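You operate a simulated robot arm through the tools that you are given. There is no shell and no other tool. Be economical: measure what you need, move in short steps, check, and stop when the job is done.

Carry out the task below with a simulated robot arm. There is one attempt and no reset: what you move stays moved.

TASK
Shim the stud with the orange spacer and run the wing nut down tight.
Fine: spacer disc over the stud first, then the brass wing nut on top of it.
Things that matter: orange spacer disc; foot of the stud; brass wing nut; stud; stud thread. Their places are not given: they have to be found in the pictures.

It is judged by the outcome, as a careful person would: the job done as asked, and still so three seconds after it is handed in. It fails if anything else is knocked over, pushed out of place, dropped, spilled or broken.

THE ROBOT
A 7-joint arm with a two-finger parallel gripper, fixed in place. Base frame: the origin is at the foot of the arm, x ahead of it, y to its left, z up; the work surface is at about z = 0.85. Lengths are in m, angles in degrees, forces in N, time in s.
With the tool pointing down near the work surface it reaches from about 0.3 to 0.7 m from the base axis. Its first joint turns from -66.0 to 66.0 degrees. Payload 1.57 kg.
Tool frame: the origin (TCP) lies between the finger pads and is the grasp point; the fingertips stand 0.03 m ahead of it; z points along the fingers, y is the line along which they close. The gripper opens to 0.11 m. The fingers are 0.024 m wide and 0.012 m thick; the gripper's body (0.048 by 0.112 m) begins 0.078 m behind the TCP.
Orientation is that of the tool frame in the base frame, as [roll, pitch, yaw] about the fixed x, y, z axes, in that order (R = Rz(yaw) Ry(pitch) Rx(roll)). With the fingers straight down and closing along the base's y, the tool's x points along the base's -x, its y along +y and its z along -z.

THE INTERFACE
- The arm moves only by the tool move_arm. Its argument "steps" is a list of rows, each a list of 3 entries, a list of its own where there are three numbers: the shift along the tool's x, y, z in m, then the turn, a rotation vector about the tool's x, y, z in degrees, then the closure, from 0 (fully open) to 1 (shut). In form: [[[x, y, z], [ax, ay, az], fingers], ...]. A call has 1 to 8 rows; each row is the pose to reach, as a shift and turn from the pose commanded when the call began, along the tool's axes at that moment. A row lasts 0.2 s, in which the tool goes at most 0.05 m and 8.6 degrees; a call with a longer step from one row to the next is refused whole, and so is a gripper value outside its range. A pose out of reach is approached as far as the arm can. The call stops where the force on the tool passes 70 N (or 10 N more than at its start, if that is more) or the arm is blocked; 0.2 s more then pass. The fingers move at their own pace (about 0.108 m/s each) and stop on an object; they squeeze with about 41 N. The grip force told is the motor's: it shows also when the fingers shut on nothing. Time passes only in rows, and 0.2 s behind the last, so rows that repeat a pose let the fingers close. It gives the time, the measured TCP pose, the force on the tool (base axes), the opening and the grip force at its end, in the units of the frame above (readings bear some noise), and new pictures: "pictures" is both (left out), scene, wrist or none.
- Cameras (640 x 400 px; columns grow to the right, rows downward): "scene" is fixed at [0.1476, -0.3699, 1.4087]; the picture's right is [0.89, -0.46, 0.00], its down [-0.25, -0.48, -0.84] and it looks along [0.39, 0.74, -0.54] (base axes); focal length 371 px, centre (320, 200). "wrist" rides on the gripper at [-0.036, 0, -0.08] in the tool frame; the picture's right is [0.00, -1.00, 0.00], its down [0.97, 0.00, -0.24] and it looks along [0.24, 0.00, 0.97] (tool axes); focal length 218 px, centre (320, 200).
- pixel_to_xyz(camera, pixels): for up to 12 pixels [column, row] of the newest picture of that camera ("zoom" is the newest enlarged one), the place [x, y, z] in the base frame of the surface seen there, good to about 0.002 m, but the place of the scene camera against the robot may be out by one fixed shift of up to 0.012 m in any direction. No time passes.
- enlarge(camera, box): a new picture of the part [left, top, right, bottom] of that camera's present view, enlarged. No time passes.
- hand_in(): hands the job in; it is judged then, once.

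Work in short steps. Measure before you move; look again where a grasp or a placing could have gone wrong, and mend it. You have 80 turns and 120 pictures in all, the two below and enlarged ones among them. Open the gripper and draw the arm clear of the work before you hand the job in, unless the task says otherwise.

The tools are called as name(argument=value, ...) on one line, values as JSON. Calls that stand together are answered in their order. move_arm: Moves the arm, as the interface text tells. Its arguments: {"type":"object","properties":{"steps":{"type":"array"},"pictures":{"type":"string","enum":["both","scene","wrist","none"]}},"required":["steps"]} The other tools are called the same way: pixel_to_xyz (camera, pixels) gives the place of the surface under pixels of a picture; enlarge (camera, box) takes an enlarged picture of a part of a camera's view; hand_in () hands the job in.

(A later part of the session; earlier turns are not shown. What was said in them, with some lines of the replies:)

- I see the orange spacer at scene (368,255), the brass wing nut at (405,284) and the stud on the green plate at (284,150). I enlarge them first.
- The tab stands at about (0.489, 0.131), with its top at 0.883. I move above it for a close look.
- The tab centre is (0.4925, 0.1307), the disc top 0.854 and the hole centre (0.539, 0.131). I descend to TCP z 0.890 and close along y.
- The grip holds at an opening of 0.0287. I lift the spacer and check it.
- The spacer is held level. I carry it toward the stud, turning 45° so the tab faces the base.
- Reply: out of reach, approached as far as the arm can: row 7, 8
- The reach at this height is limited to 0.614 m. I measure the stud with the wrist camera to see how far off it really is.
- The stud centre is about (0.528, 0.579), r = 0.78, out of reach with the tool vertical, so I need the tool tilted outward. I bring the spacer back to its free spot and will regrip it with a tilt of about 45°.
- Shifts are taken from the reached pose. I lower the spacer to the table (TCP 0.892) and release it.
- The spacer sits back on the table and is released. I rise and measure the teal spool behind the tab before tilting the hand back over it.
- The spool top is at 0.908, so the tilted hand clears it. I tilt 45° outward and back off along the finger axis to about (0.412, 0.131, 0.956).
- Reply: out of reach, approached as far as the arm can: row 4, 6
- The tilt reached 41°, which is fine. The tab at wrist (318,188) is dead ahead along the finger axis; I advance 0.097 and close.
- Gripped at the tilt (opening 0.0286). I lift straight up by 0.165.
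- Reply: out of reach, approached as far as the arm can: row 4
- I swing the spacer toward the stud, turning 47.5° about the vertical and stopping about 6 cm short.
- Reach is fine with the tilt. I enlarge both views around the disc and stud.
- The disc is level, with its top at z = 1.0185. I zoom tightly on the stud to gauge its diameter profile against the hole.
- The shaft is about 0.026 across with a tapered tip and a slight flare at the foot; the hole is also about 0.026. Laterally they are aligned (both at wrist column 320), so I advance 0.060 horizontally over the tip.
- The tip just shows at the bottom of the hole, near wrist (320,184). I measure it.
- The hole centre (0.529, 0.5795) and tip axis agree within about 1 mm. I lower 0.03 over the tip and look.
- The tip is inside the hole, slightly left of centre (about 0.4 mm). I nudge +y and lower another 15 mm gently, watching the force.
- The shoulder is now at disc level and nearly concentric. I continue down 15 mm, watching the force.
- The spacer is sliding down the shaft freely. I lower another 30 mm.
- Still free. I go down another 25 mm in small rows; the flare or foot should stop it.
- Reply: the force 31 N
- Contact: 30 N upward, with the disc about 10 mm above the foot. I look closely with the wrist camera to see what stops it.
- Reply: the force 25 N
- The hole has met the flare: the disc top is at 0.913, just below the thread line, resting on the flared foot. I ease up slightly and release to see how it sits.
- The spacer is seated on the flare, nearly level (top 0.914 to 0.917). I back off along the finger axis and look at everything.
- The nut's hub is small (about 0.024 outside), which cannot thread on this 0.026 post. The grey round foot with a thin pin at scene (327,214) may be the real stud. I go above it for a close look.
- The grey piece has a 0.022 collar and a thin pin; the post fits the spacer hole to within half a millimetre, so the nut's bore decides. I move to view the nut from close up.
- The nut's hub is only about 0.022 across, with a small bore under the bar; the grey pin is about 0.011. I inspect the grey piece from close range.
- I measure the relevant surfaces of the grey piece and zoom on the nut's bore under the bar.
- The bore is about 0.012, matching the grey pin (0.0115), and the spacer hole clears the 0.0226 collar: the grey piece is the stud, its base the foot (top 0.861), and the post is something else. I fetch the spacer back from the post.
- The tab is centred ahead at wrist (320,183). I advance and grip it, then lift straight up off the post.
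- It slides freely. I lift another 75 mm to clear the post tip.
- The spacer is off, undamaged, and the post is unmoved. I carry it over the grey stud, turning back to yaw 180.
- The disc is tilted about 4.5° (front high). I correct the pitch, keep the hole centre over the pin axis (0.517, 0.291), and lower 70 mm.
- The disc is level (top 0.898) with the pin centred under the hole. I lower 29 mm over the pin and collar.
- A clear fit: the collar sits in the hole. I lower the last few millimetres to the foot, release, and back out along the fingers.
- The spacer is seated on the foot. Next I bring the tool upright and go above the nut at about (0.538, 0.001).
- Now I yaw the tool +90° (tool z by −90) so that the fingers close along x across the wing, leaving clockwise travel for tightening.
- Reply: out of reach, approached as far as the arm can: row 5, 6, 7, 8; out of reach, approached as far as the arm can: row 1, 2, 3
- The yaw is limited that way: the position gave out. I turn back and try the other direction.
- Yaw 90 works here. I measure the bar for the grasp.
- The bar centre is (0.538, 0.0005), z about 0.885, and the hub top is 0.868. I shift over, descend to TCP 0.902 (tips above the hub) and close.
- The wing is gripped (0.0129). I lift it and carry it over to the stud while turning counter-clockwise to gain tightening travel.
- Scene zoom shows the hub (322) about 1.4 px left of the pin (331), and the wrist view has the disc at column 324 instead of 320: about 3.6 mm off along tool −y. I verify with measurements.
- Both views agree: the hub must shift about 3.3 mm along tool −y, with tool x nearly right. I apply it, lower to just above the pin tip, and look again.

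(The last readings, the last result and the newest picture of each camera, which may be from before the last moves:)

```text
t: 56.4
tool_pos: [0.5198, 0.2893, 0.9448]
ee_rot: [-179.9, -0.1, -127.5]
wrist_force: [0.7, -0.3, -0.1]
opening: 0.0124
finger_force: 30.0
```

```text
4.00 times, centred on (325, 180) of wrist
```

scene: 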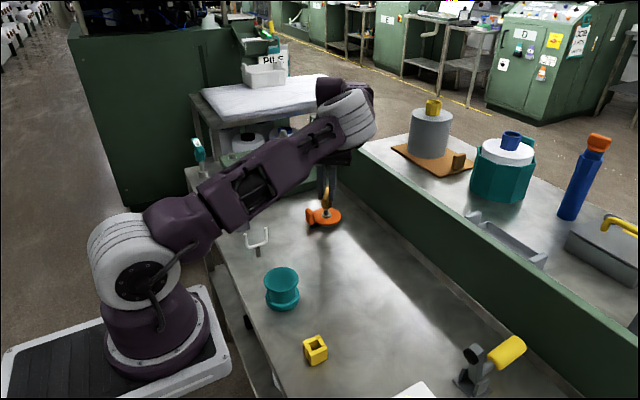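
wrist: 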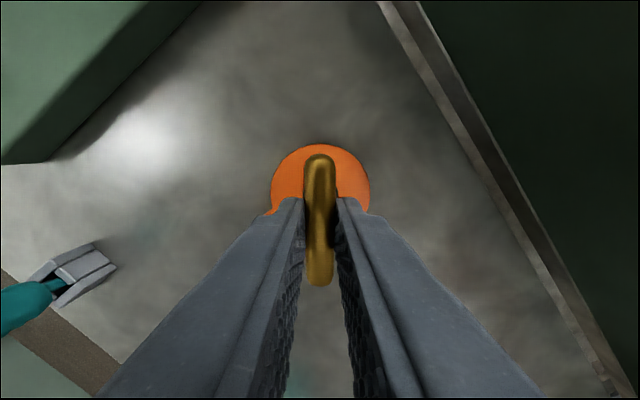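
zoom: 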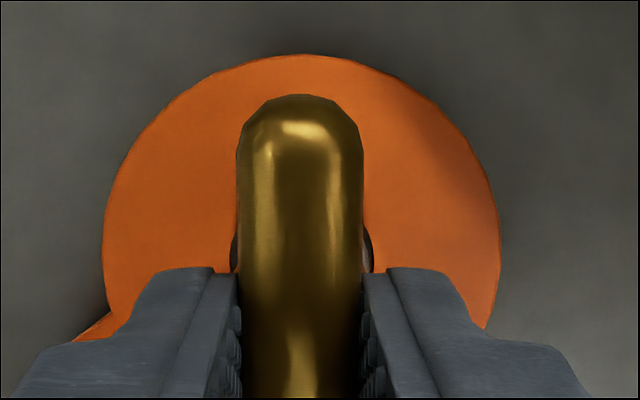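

Lined up: hub centre at 311 and pin at 311.5 in the scene zoom, symmetric in the wrist view. I lower slowly 10 mm onto the pin.

move_arm(steps=[[[0, 0, 0.003], [0, 0, 0], 1], [[0, 0, 0.006], [0, 0, 0], 1], [[0, 0, 0.008], [0, 0, 0], 1], [[0, 0, 0.01], [0, 0, 0], 1]], pictures="scene")

enlarge(camera="scene", box=[310, 185, 345, 225])

```text
t: 57.4
tool_pos: [0.5189, 0.291, 0.9355]
ee_rot: [180.0, 0.0, -127.5]
wrist_force: [-0.5, -0.8, -0.9]
opening: 0.0131
finger_force: 29.5
```

scene: 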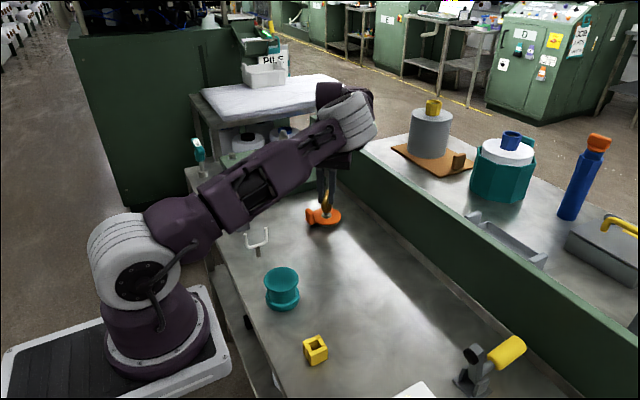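

```text
10.00 times, centred on (328, 205) of scene
```

zoom: 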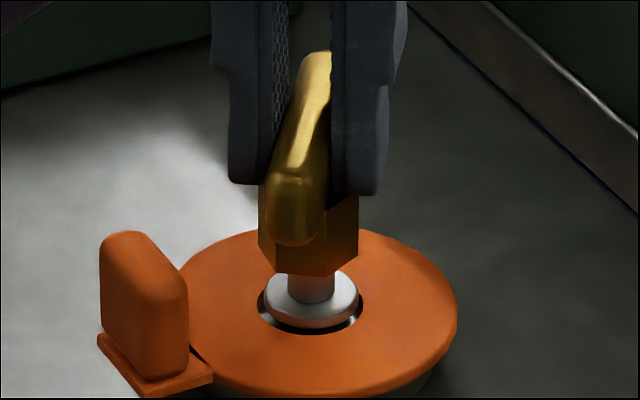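

No contact force yet and still in line. I go down another 5 mm.

move_arm(steps=[[[0, 0, 0.002], [0, 0, 0], 1], [[0, 0, 0.004], [0, 0, 0], 1], [[0, 0, 0.005], [0, 0, 0], 1]], pictures="none")

enlarge(camera="scene", box=[310, 185, 345, 225])

```text
t: 58.2
tool_pos: [0.5181, 0.2903, 0.9286]
ee_rot: [-179.8, 0.0, -127.5]
wrist_force: [-0.2, -0.4, 0.9]
opening: 0.0129
finger_force: 29.3
```

```text
10.00 times, centred on (328, 205) of scene
```

zoom: 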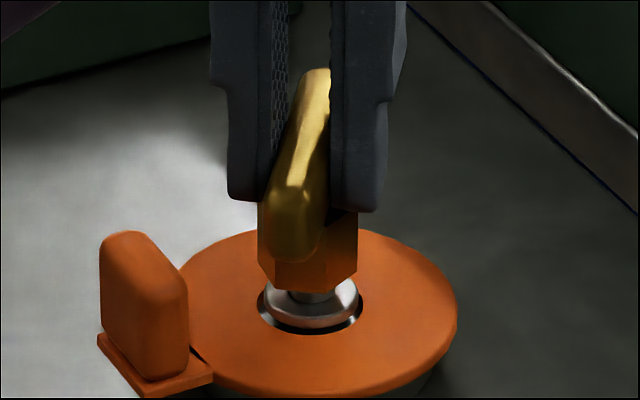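

The bore is on the pin, about 6 mm above the collar, with no force. Now I turn clockwise (tool z positive) while following down.

move_arm(steps=[[[0, 0, 0.001], [0, 0, 8], 1], [[0, 0, 0.002], [0, 0, 16], 1], [[0, 0, 0.003], [0, 0, 24], 1], [[0, 0, 0.004], [0, 0, 32], 1], [[0, 0, 0.005], [0, 0, 40], 1], [[0, 0, 0.006], [0, 0, 48], 1], [[0, 0, 0.007], [0, 0, 56], 1]], pictures="wrist")

enlarge(camera="scene", box=[310, 185, 345, 225])

```text
t: 59.8
tool_pos: [0.5193, 0.29, 0.9247]
ee_rot: [179.9, 0.1, 176.3]
wrist_force: [-0.2, -1.1, 17.2]
opening: 0.0129
finger_force: 29.6
```

wrist: 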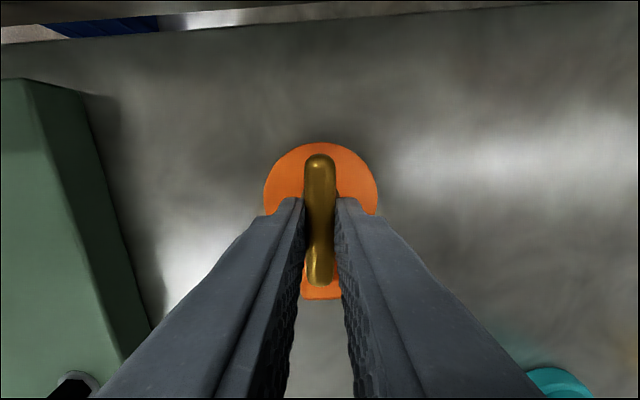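

```text
10.00 times, centred on (328, 205) of scene
```

zoom: 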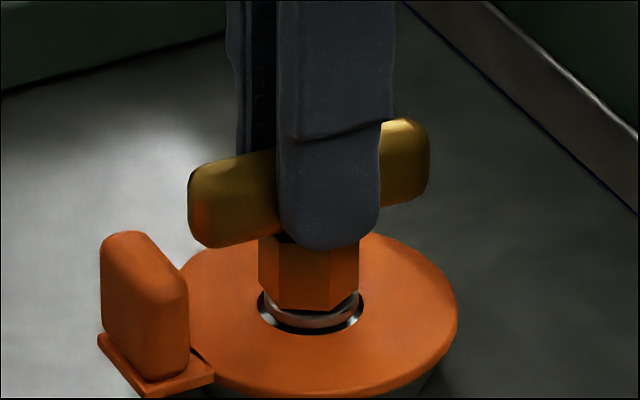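

The hub has reached the collar with 17 N of push. I keep turning clockwise with light pressure to tighten.

move_arm(steps=[[[0, 0, 0], [0, 0, 8], 1], [[0, 0, 0], [0, 0, 16], 1], [[0, 0, 0], [0, 0, 24], 1], [[0, 0, 0], [0, 0, 32], 1], [[0, 0, 0], [0, 0, 40], 1], [[0, 0, 0], [0, 0, 48], 1], [[0, 0, 0], [0, 0, 56], 1], [[0, 0, 0], [0, 0, 64], 1]], pictures="wrist")

enlarge(camera="scene", box=[310, 185, 345, 225])

```text
t: 61.6
tool_pos: [0.5193, 0.2905, 0.9239]
ee_rot: [179.8, 0.1, 112.4]
wrist_force: [11.8, 15.9, 10.3]
opening: 0.0129
finger_force: 30.0
```

wrist: 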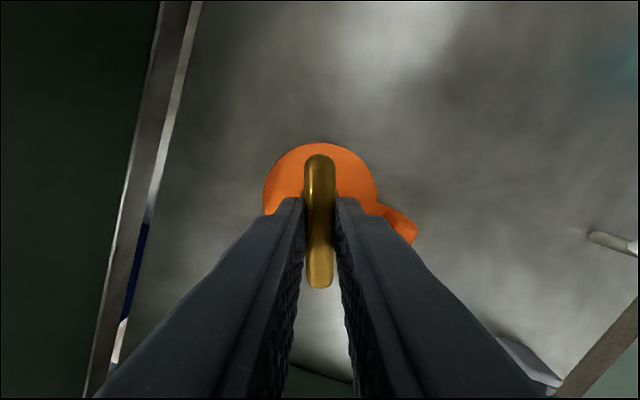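

```text
10.00 times, centred on (328, 205) of scene
```

zoom: 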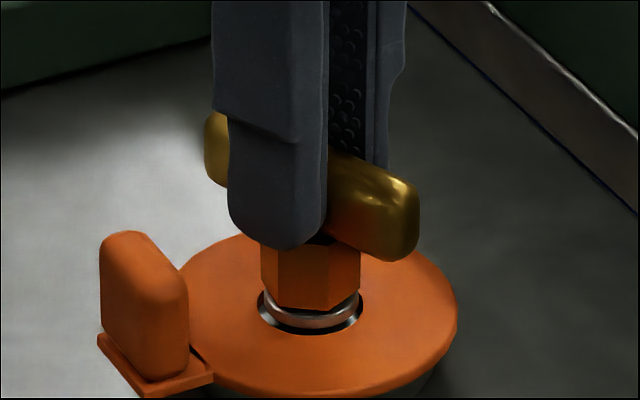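

Turning on, slightly off-centre (20 N lateral). I shift about 1 mm with that force and turn another 56° clockwise.

move_arm(steps=[[[0.0007, 0.0012, 0], [0, 0, 8], 1], [[0.0007, 0.0012, 0], [0, 0, 16], 1], [[0.0007, 0.0012, 0], [0, 0, 24], 1], [[0.0007, 0.0012, 0], [0, 0, 32], 1], [[0.0007, 0.0012, 0], [0, 0, 40], 1], [[0.0007, 0.0012, 0], [0, 0, 48], 1], [[0.0007, 0.0012, 0], [0, 0, 56], 1]], pictures="wrist")

enlarge(camera="scene", box=[310, 185, 345, 225])

```text
t: 63.2
tool_pos: [0.52, 0.2895, 0.9227]
ee_rot: [179.9, 0.0, 56.3]
wrist_force: [16.7, 4.1, 6.7]
opening: 0.0127
finger_force: 29.6
```

wrist: 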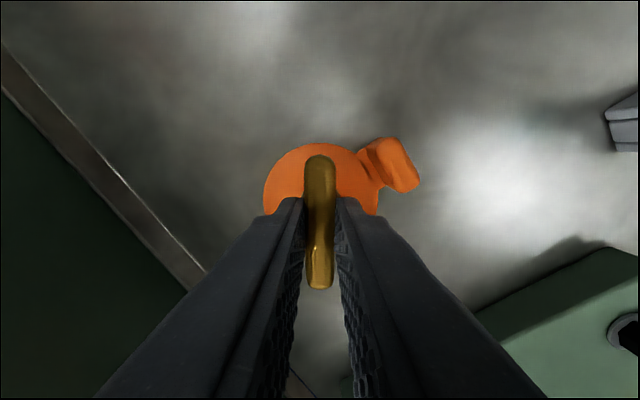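

```text
10.00 times, centred on (328, 205) of scene
```

zoom: 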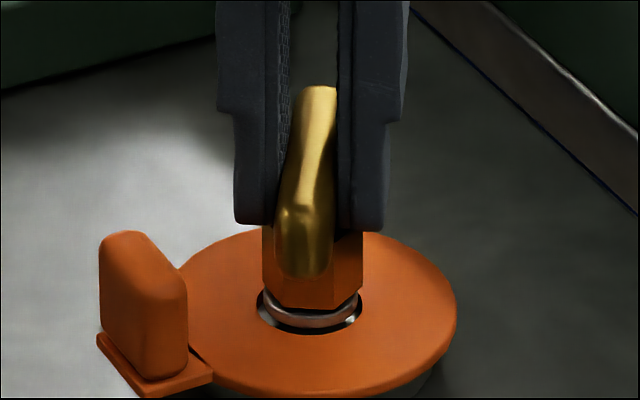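

The nut is moving down with the turn (z 0.9247 → 0.9227). I open a little, lift clear, and rotate back for a second stroke.

move_arm(steps=[[[0, 0, 0], [0, 0, 0], 0.64], [[0, 0, 0], [0, 0, 0], 0.64], [[0, 0, -0.03], [0, 0, 0], 0.64], [[0, 0, -0.06], [0, 0, -8], 0.64], [[0, 0, -0.06], [0, 0, -16], 0.64], [[0, 0, -0.06], [0, 0, -24], 0.64], [[0, 0, -0.06], [0, 0, -32], 0.64], [[0, 0, -0.06], [0, 0, -40], 0.64]], pictures="scene")

enlarge(camera="scene", box=[310, 185, 345, 225])

```text
t: 65.0
tool_pos: [0.5198, 0.2916, 0.9828]
ee_rot: [180.0, 0.0, 96.6]
wrist_force: [-0.1, 0.5, 0.5]
opening: 0.0394
finger_force: 0.0
```

scene: 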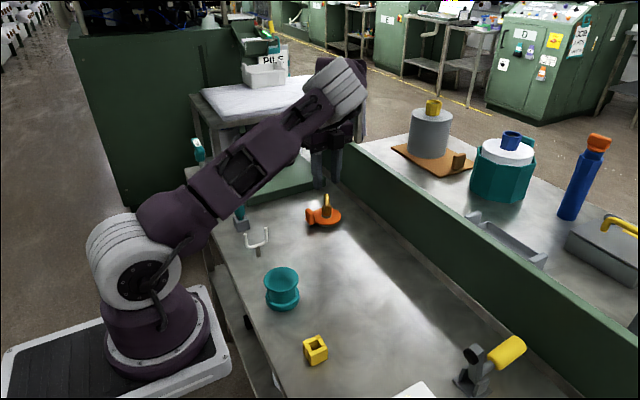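

```text
10.00 times, centred on (328, 205) of scene
```

zoom: 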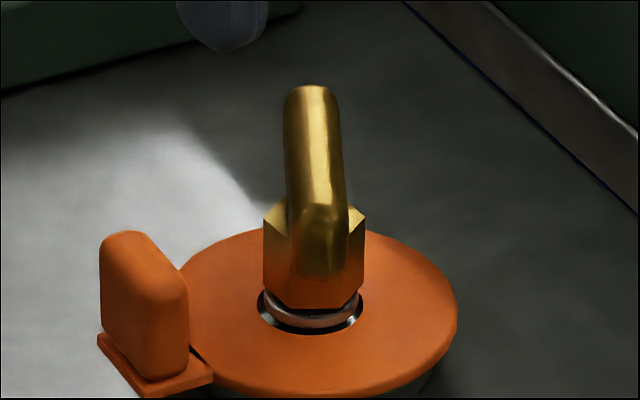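

The nut stays upright on the collar. I rotate the open hand back counter-clockwise by 140° for the next stroke.

move_arm(steps=[[[0, 0, 0], [0, 0, -8.5], 0.5], [[0, 0, 0], [0, 0, -17], 0.5], [[0, 0, 0], [0, 0, -25.5], 0.5], [[0, 0, 0], [0, 0, -34], 0.5], [[0, 0, 0], [0, 0, -42.5], 0.5], [[0, 0, 0], [0, 0, -51], 0.5], [[0, 0, 0], [0, 0, -59.5], 0.5], [[0, 0, 0], [0, 0, -68], 0.5]], pictures="none")

move_arm(steps=[[[0, 0, 0], [0, 0, -8.5], 0.5], [[0, 0, 0], [0, 0, -17], 0.5], [[0, 0, 0], [0, 0, -25.5], 0.5], [[0, 0, 0], [0, 0, -34], 0.5], [[0, 0, 0], [0, 0, -42.5], 0.5], [[0, 0, 0], [0, 0, -51], 0.5], [[0, 0, 0], [0, 0, -59.5], 0.5], [[0, 0, 0], [0, 0, -68], 0.5]], pictures="wrist")

```text
t: 66.8
tool_pos: [0.5195, 0.2913, 0.9828]
ee_rot: [180.0, 0.1, 164.7]
wrist_force: [-0.2, -0.2, -0.9]
opening: 0.055
finger_force: 0.2
```

```text
t: 68.6
tool_pos: [0.5191, 0.2921, 0.9825]
ee_rot: [180.0, 0.0, -127.3]
wrist_force: [-0.5, -0.2, 0.1]
opening: 0.0549
finger_force: 0.1
```

wrist: 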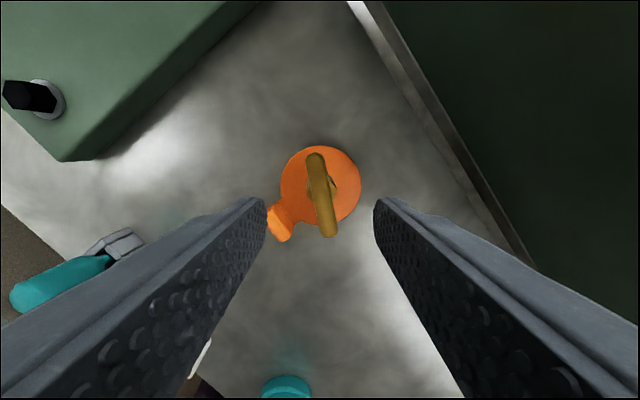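

The bar sits about 8.5° further counter-clockwise. I turn to match, narrow the opening to clear the tab, descend and grip.

move_arm(steps=[[[0, 0, 0], [0, 0, -8.4], 0.64], [[0, 0, 0.03], [0, 0, -8.4], 0.64], [[0, 0, 0.05], [0, 0, -8.4], 0.64], [[0, 0, 0.059], [0, 0, -8.4], 0.64], [[0, 0, 0.059], [0, 0, -8.4], 0.8], [[0, 0, 0.059], [0, 0, -8.4], 1], [[0, 0, 0.059], [0, 0, -8.4], 1]], pictures="wrist")

```text
t: 70.1
tool_pos: [0.5237, 0.269, 0.9423]
ee_rot: [-179.6, 1.5, -120.5]
wrist_force: [-3.8, -2.1, 20.6]
opening: 0.0
finger_force: 21.1
stopped in row 7: the force on the tool passed its limit (the readings are from after the stop); the commanded pose is now the measured one
out of reach, approached as far as the arm can: row 1, 2, 3, 4, 5, 6, 7
```

wrist: 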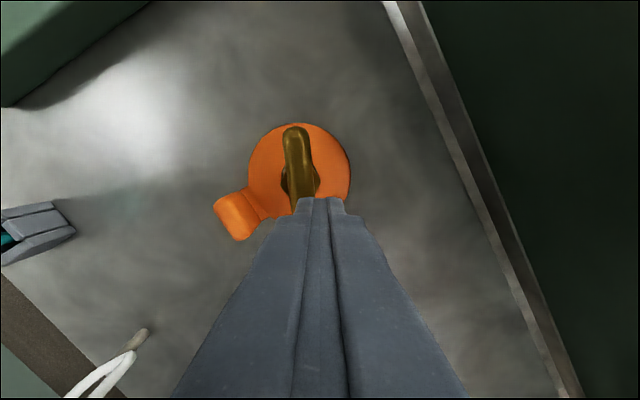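

The yaw limit pushed the hand aside and the fingers closed on nothing above the wing. I lift off at once and turn back within range.

move_arm(steps=[[[0, 0, -0.02], [0, 0, 0], 1], [[0, 0, -0.045], [0, 0, 4], 0.7], [[0, 0, -0.045], [0, 0, 7], 0.64]], pictures="wrist")

enlarge(camera="scene", box=[305, 180, 350, 230])

```text
t: 70.9
tool_pos: [0.5242, 0.268, 0.9854]
ee_rot: [-179.6, 1.4, -127.7]
wrist_force: [-0.9, 0.3, -0.4]
opening: 0.0395
finger_force: 0.0
```

wrist: 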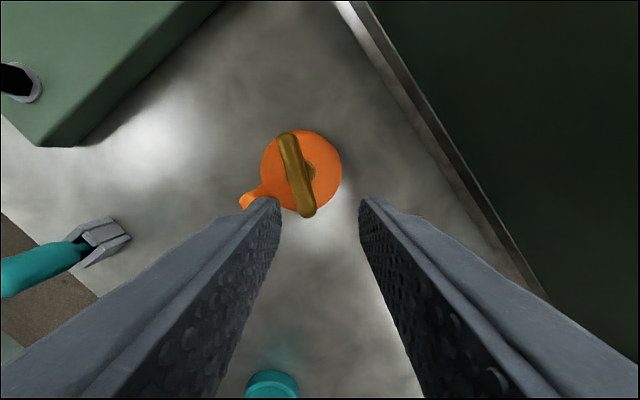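

```text
8.00 times, centred on (328, 205) of scene
```

zoom: 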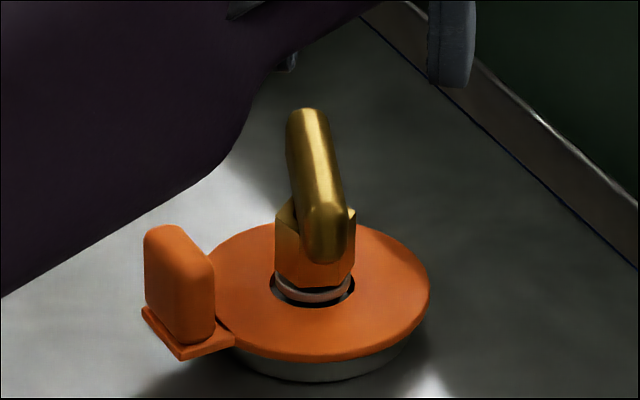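

The nut is intact but turned slightly, so it is not yet tight. I measure its seat height, then plan the next grip.

pixel_to_xyz(camera="wrist", pixels=[[287, 140], [296, 175], [306, 210], [312, 172], [315, 180], [335, 160], [270, 180]])

enlarge(camera="wrist", box=[250, 120, 350, 220])

```text
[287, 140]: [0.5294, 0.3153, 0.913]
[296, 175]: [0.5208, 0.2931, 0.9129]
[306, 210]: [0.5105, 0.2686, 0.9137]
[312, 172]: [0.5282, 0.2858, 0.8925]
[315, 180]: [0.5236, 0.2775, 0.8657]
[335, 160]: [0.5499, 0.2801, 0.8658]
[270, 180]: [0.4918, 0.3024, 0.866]
```

```text
4.00 times, centred on (300, 170) of wrist
```

zoom: 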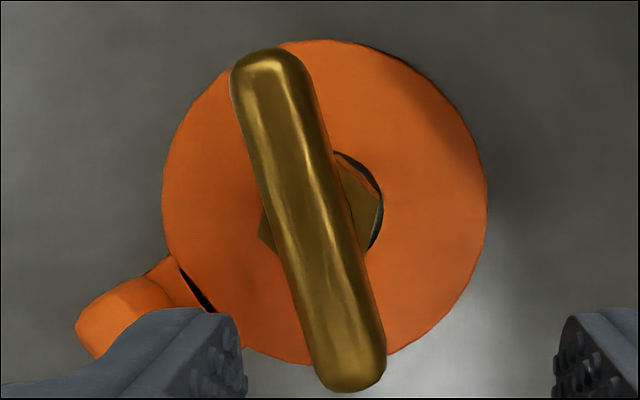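

The nut is level with its hub bottom at about 0.872, essentially at the collar; the bar angle is 68°. I will grip the bar by its ends at yaw 158 for the next clockwise stroke.

move_arm(steps=[[[-0.0164, 0.018, 0], [0.4, 1.4, 0], 0.5], [[-0.0164, 0.018, 0], [0.4, 1.4, 8.3], 0.3], [[-0.0164, 0.018, 0], [0.4, 1.4, 16.6], 0.18], [[-0.0164, 0.018, 0], [0.4, 1.4, 24.9], 0.18], [[-0.0164, 0.018, 0], [0.4, 1.4, 33.2], 0.18], [[-0.0164, 0.018, 0], [0.4, 1.4, 41.5], 0.18], [[-0.0164, 0.018, 0], [0.4, 1.4, 49.8], 0.18], [[-0.0164, 0.018, 0], [0.4, 1.4, 58], 0.18]], pictures="none")

move_arm(steps=[[[0, 0, 0], [0, 0, 8], 0.18], [[0, 0, 0], [0, 0, 16], 0.18], [[0, 0, 0], [0, 0, 16], 0.18]], pictures="wrist")

```text
t: 72.7
tool_pos: [0.5191, 0.2932, 0.9861]
ee_rot: [179.9, -0.2, 174.3]
wrist_force: [0.6, -1.1, -0.2]
opening: 0.0903
finger_force: 0.0
```

```text
t: 73.5
tool_pos: [0.5189, 0.2909, 0.9857]
ee_rot: [180.0, 0.0, 158.4]
wrist_force: [0.1, 0.5, -0.2]
opening: 0.0901
finger_force: 0.0
```

wrist: 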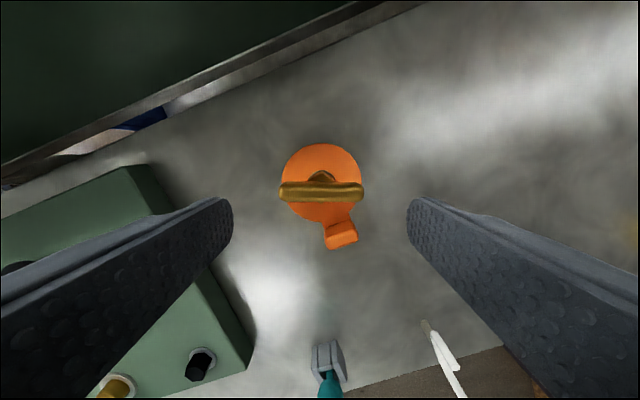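

Aligned with the bar across the closing line. I descend to TCP 0.930 (tips above the tab) and close on the wing ends.

move_arm(steps=[[[0, 0, 0.03], [0, 0, 0], 0.18], [[0, 0, 0.0555], [0, 0, 0], 0.18], [[0, 0, 0.0555], [0, 0, 0], 0.4], [[0, 0, 0.0555], [0, 0, 0], 0.7], [[0, 0, 0.0555], [0, 0, 0], 1], [[0, 0, 0.0565], [0, 0, 0], 1]], pictures="none")

move_arm(steps=[[[0, 0, 0.001], [0, 0, 8.3], 1], [[0, 0, 0.002], [0, 0, 16.6], 1], [[0, 0, 0.002], [0, 0, 25], 1], [[0, 0, 0.002], [0, 0, 33], 1], [[0, 0, 0.002], [0, 0, 41], 1], [[0, 0, 0.002], [0, 0, 49], 1], [[0, 0, 0.002], [0, 0, 57], 1], [[0, 0, 0.002], [0, 0, 65], 1]], pictures="wrist")

```text
t: 74.9
tool_pos: [0.5205, 0.2924, 0.929]
ee_rot: [179.9, 0.0, 158.4]
wrist_force: [0.4, -2.8, 9.8]
opening: 0.0628
finger_force: 41.0
```

```text
t: 76.7
tool_pos: [0.5194, 0.2911, 0.9265]
ee_rot: [179.8, -0.1, 93.2]
wrist_force: [16.0, -3.6, 16.3]
opening: 0.0627
finger_force: 40.9
```

wrist: 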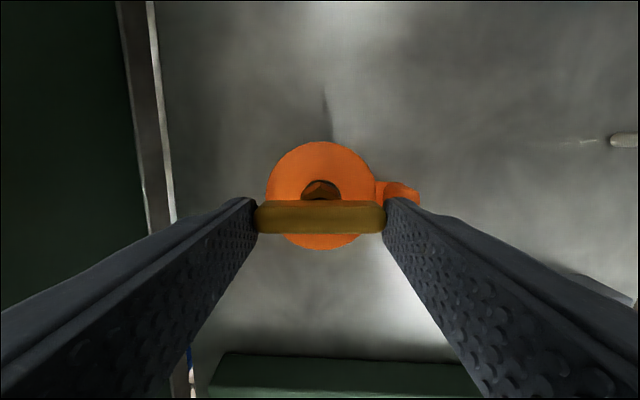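

A finger is passing just over the tab (tip 0.8965 against 0.895). I ease the downward pressure slightly and finish the stroke.

move_arm(steps=[[[0, 0, -0.002], [0, 0, 4], 1], [[0, 0, -0.002], [0, 0, 12], 1], [[0, 0, -0.002], [0, 0, 20], 1], [[0, 0, -0.002], [0, 0, 28], 1], [[0, 0, -0.002], [0, 0, 36], 1]], pictures="wrist")

enlarge(camera="scene", box=[305, 180, 350, 230])

```text
t: 77.9
tool_pos: [0.52, 0.2903, 0.9285]
ee_rot: [180.0, 0.0, 57.4]
wrist_force: [19.8, 0.7, -21.6]
opening: 0.0635
finger_force: 41.6
```

wrist: 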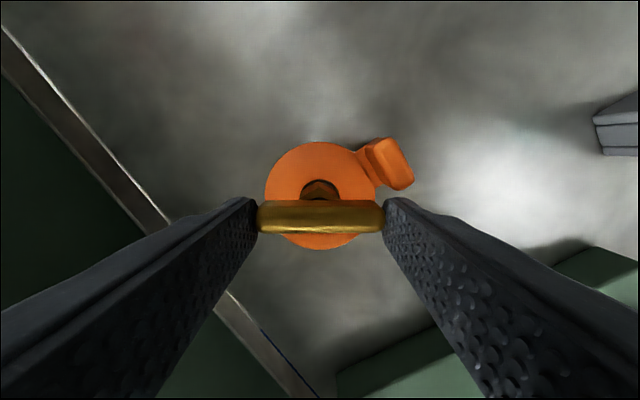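

```text
8.00 times, centred on (328, 205) of scene
```

zoom: 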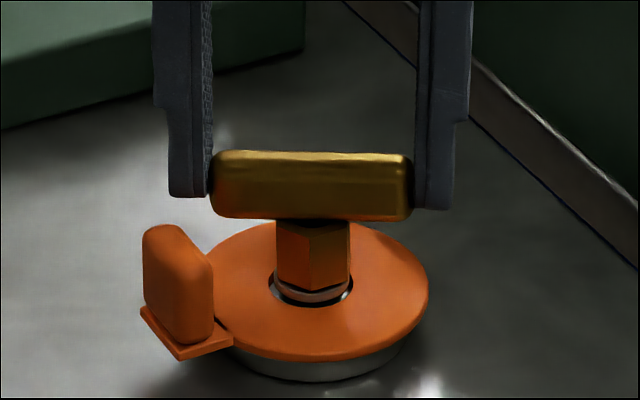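

The tool is now being pulled down (−21 N) while turning: the thread is engaged and drawing the nut down. I regrip across the bar at yaw 147 for the next stroke.

move_arm(steps=[[[0, 0, 0], [0, 0, 0], 0.2], [[0, 0, 0], [0, 0, 0], 0.2], [[0, 0, -0.02], [0, 0, 0], 0.2], [[0, 0, -0.04], [0, 0, 0], 0.3], [[0, 0, -0.04], [0, 0, -8], 0.5], [[0, 0, -0.04], [0, 0, -16], 0.64], [[0, 0, -0.04], [0, 0, -24], 0.64], [[0, 0, -0.04], [0, 0, -32], 0.64]], pictures="none")

move_arm(steps=[[[0, 0, 0], [0, 0, -8.3], 0.64], [[0, 0, 0], [0, 0, -16.6], 0.64], [[0, 0, 0], [0, 0, -25], 0.64], [[0, 0, 0], [0, 0, -33], 0.64], [[0, 0, 0], [0, 0, -41], 0.64], [[0, 0, 0], [0, 0, -49.5], 0.64], [[0, 0, 0], [0, 0, -57.6], 0.64], [[0, 0, 0], [0, 0, -57.6], 0.64]], pictures="wrist")

```text
t: 79.7
tool_pos: [0.5194, 0.2913, 0.9709]
ee_rot: [-180.0, -0.1, 89.6]
wrist_force: [0.3, -0.3, -0.4]
opening: 0.0396
finger_force: 0.1
```

```text
t: 81.5
tool_pos: [0.5196, 0.2916, 0.969]
ee_rot: [180.0, 0.0, 147.0]
wrist_force: [-0.3, -1.3, 0.3]
opening: 0.0398
finger_force: 0.1
```

wrist: 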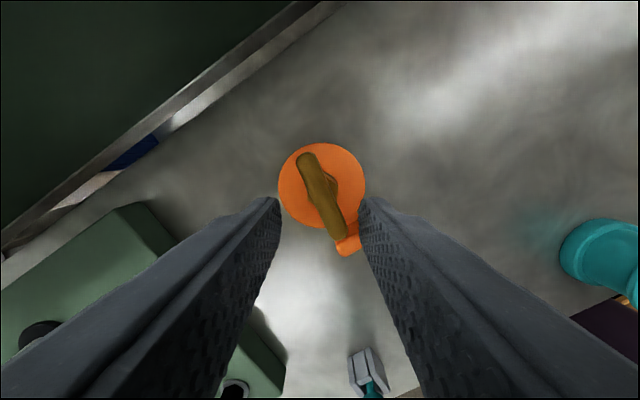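

The bar sprang back about 22° to yaw 170. I measure its height and then regrip at that angle.

pixel_to_xyz(camera="wrist", pixels=[[308, 163], [320, 194], [334, 230], [332, 180], [295, 195], [355, 180], [347, 246], [305, 157], [340, 236]])

```text
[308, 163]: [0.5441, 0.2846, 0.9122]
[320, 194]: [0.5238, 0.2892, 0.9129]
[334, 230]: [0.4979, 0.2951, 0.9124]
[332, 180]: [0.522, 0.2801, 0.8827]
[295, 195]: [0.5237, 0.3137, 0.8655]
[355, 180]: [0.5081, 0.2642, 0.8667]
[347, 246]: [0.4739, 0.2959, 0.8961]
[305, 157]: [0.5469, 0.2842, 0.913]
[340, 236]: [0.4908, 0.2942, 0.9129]
```

The bar top is 0.9127, unchanged, so the hub is bottomed on the collar. I grip across the bar at yaw 170 and turn clockwise 120° under light pressure to tighten it.

move_arm(steps=[[[-0.0011, -0.0017, 0], [0, 0, -8], 0.64], [[-0.0011, -0.0017, 0], [0, 0, -16], 0.64], [[-0.0011, -0.0017, 0.02], [0, 0, -22.9], 0.64], [[-0.0011, -0.0017, 0.044], [0, 0, -22.9], 0.64], [[-0.0011, -0.0017, 0.044], [0, 0, -22.9], 0.85], [[-0.0011, -0.0017, 0.044], [0, 0, -22.9], 1], [[-0.0011, -0.0017, 0.044], [0, 0, -22.9], 1]], pictures="none")

move_arm(steps=[[[0, 0, 0.002], [0, 0, 4], 1], [[0, 0, 0.003], [0, 0, 12], 1], [[0, 0, 0.003], [0, 0, 20], 1], [[0, 0, 0.003], [0, 0, 28], 1], [[0, 0, 0.003], [0, 0, 36], 1], [[0, 0, 0.003], [0, 0, 44], 1], [[0, 0, 0.003], [0, 0, 52], 1], [[0, 0, 0.003], [0, 0, 60], 1]], pictures="none")

move_arm(steps=[[[0, 0, 0], [0, 0, 8], 1], [[0, 0, 0], [0, 0, 16], 1], [[0, 0, 0], [0, 0, 24], 1], [[0, 0, 0], [0, 0, 32], 1], [[0, 0, 0], [0, 0, 40], 1], [[0, 0, 0], [0, 0, 48], 1], [[0, 0, 0], [0, 0, 56], 1], [[0, 0, 0], [0, 0, 62], 1]], pictures="none")

```text
t: 83.1
tool_pos: [0.5187, 0.2905, 0.9254]
ee_rot: [-180.0, 0.0, 169.9]
wrist_force: [-0.3, -3.0, 0.2]
opening: 0.0129
finger_force: 30.1
```

```text
t: 84.9
tool_pos: [0.5196, 0.2918, 0.9225]
ee_rot: [179.8, -0.1, 109.8]
wrist_force: [4.6, 3.0, 18.7]
opening: 0.0132
finger_force: 29.7
```

```text
t: 86.7
tool_pos: [0.52, 0.2911, 0.9217]
ee_rot: [180.0, 0.0, 47.7]
wrist_force: [21.2, 5.9, 7.6]
opening: 0.0129
finger_force: 29.9
```

The nut turned with the grip; upward force fell from 19 to 8 N while the nut went down slightly. I relax the lateral load, release, lift, and swing back for another full stroke.

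move_arm(steps=[[[0.001, 0.0011, -0.001], [0, 0, 0], 1], [[0.001, 0.0011, -0.001], [0, 0, 0], 0.64], [[0.001, 0.0011, -0.001], [0, 0, 0], 0.64], [[0.001, 0.0011, -0.02], [0, 0, 0], 0.64], [[0.001, 0.0011, -0.045], [0, 0, 0], 0.64], [[0.001, 0.0011, -0.045], [0, 0, -8], 0.64], [[0.001, 0.0011, -0.045], [0, 0, -16], 0.64], [[0.001, 0.0011, -0.045], [0, 0, -24], 0.64]], pictures="none")

move_arm(steps=[[[0, 0, 0], [0, 0, -8.5], 0.64], [[0, 0, 0], [0, 0, -17], 0.64], [[0, 0, 0], [0, 0, -25.5], 0.64], [[0, 0, 0], [0, 0, -34], 0.64], [[0, 0, 0], [0, 0, -42.5], 0.64], [[0, 0, 0], [0, 0, -51], 0.64], [[0, 0, 0], [0, 0, -59.5], 0.64], [[0, 0, 0], [0, 0, -68], 0.64]], pictures="none")

move_arm(steps=[[[0, 0, 0], [0, 0, -8.5], 0.64], [[0, 0, 0], [0, 0, -17], 0.64], [[0, 0, 0], [0, 0, -25.5], 0.64], [[0, 0, 0], [0, 0, -34], 0.64], [[0, 0, 0], [0, 0, -42.5], 0.64], [[0, 0, 0], [0, 0, -51], 0.64], [[0, 0, 0], [0, 0, -59.5], 0.64], [[0, 0, 0], [0, 0, -68], 0.64]], pictures="wrist")

```text
t: 88.5
tool_pos: [0.5208, 0.2907, 0.9667]
ee_rot: [179.9, 0.0, 72.1]
wrist_force: [-0.4, -1.0, 0.9]
opening: 0.0395
finger_force: 0.1
```

```text
t: 90.3
tool_pos: [0.5224, 0.2903, 0.9664]
ee_rot: [-180.0, 0.0, 140.1]
wrist_force: [0.3, -0.4, -0.3]
opening: 0.0394
finger_force: 0.1
```

```text
t: 92.1
tool_pos: [0.5214, 0.2903, 0.9671]
ee_rot: [180.0, 0.0, -152.0]
wrist_force: [0.0, 0.2, -0.7]
opening: 0.0396
finger_force: 0.1
```

wrist: 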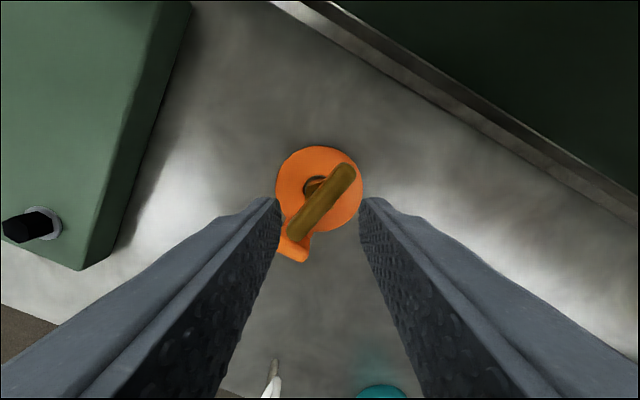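

The bar again lies near yaw 170, though I left it at 48, so it moved after release. I measure it now, wait, and look again to see whether it is drifting.

pixel_to_xyz(camera="wrist", pixels=[[345, 171], [320, 202], [296, 232], [309, 183], [283, 175], [340, 215], [293, 250]])

move_arm(steps=[[[0, 0, 0], [0, 0, 8], 0.64], [[0, 0, 0], [0, 0, 16], 0.64], [[0, 0, 0], [0, 0, 24], 0.64], [[0, 0, 0], [0, 0, 32], 0.64], [[0, 0, 0], [0, 0, 38], 0.64], [[0, 0, 0], [0, 0, 38], 0.64]], pictures="wrist")

```text
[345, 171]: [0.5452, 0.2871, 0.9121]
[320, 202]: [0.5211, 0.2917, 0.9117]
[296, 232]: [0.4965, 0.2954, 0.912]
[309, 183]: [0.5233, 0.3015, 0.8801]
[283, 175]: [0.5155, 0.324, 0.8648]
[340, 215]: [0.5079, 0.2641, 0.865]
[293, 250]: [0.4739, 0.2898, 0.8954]
```

```text
t: 93.5
tool_pos: [0.5203, 0.2896, 0.9657]
ee_rot: [-180.0, -0.1, 169.9]
wrist_force: [-0.8, 0.3, -0.7]
opening: 0.0394
finger_force: 0.0
```

wrist: 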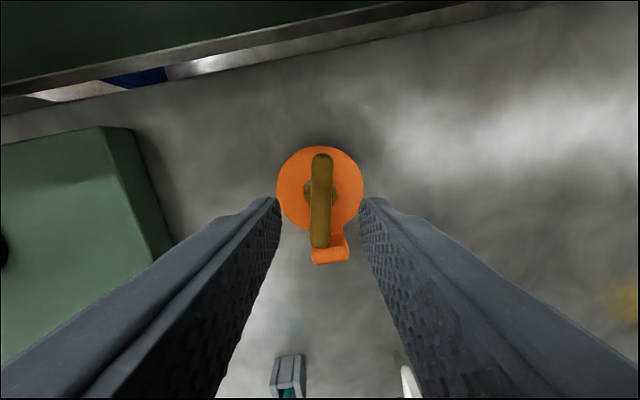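

The bar is stable at 170° with its top at 0.912, and it returns to this same angle after being overturned: it looks like the tight stop. I confirm with a gentle grip, a 20° clockwise nip, and a clean release.

move_arm(steps=[[[0, 0.001, 0.02], [0, 0, 0], 0.64], [[0, 0.001, 0.041], [0, 0, 0], 0.64], [[0, 0.001, 0.041], [0, 0, 0], 0.85], [[0, 0.001, 0.041], [0, 0, 0], 1], [[0, 0.001, 0.041], [0, 0, 0], 1]], pictures="none")

move_arm(steps=[[[0, 0, 0], [0, 0, 7], 1], [[0, 0, 0], [0, 0, 14], 1], [[0, 0, 0], [0, 0, 20], 1], [[0, 0, 0], [0, 0, 20], 1]], pictures="none")

move_arm(steps=[[[0, 0, 0], [0, 0, 0], 0.64], [[0, 0, 0], [0, 0, 0], 0.64], [[0, 0, -0.02], [0, 0, 0], 0.64], [[0, 0, -0.045], [0, 0, 0], 0.64]], pictures="wrist")

```text
t: 94.7
tool_pos: [0.5212, 0.2902, 0.9252]
ee_rot: [-179.9, 0.1, 169.9]
wrist_force: [-3.2, -11.4, -2.9]
opening: 0.0131
finger_force: 30.2
```

```text
t: 95.7
tool_pos: [0.5204, 0.2904, 0.9249]
ee_rot: [-180.0, 0.0, 149.8]
wrist_force: [-3.4, -15.6, -18.0]
opening: 0.0132
finger_force: 30.1
```

```text
t: 96.7
tool_pos: [0.5219, 0.2921, 0.9717]
ee_rot: [180.0, 0.0, 149.9]
wrist_force: [1.2, -0.7, 0.5]
opening: 0.0394
finger_force: 0.0
```

wrist: 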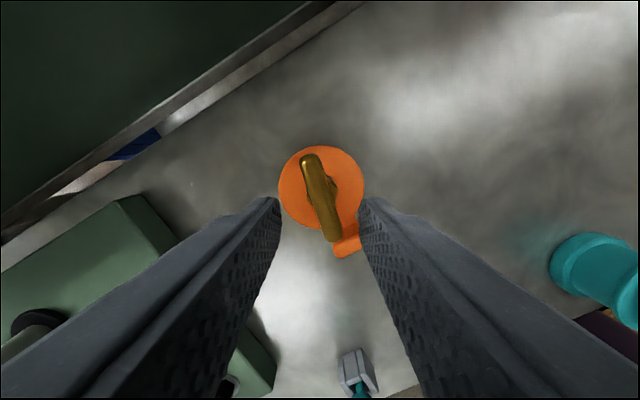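

It springs back to 169° again and the thread pulled down at 18 N: the nut is bottomed and tight. I retract up and away and take a last look.

move_arm(steps=[[[0, 0, -0.04], [0, 0, 0], 0.4], [[0, 0, -0.08], [0, 0, 0], 0.2], [[0, 0, -0.11], [0, 0, 0], 0], [[0.02, -0.04, -0.12], [0, 0, 0], 0], [[0.04, -0.08, -0.12], [0, 0, 0], 0], [[0.06, -0.12, -0.12], [0, 0, 0], 0]], pictures="scene")

enlarge(camera="scene", box=[305, 180, 350, 230])

```text
t: 98.1
tool_pos: [0.4086, 0.2178, 1.0908]
ee_rot: [180.0, 0.0, 149.8]
wrist_force: [0.5, 1.1, 0.9]
opening: 0.1098
finger_force: 0.0
```

scene: 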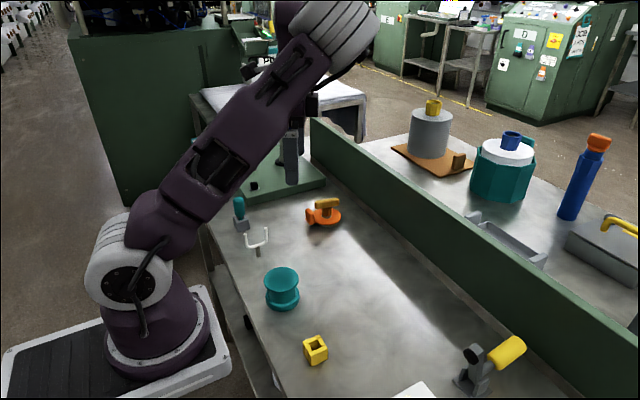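

```text
8.00 times, centred on (328, 205) of scene
```

zoom: 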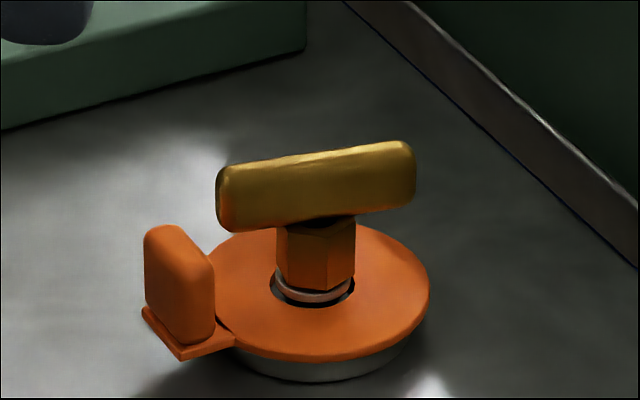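

The spacer lies flat on the stud's foot, the nut is seated on the collar at its stop, nothing else has moved, and the arm is clear with the gripper open. I hand in.

hand_in()

```text
The job is handed in.
```

I shimmed the stud with the orange spacer, which lies flat on its foot, and ran the brass wing nut down on top until it stopped. I judged it tight because it returned to the same angle each time I turned it further. There is no torque reading to confirm that.

I took the grey round-footed piece with the thin pin as the stud, because the nut's bore matches that pin. Before that I had put the spacer on the taller post on the green plate by mistake. I took it off again, and neither the spacer nor the post looked damaged or moved.

In the final picture nothing else on the bench looks moved, and the arm is clear with the gripper open.
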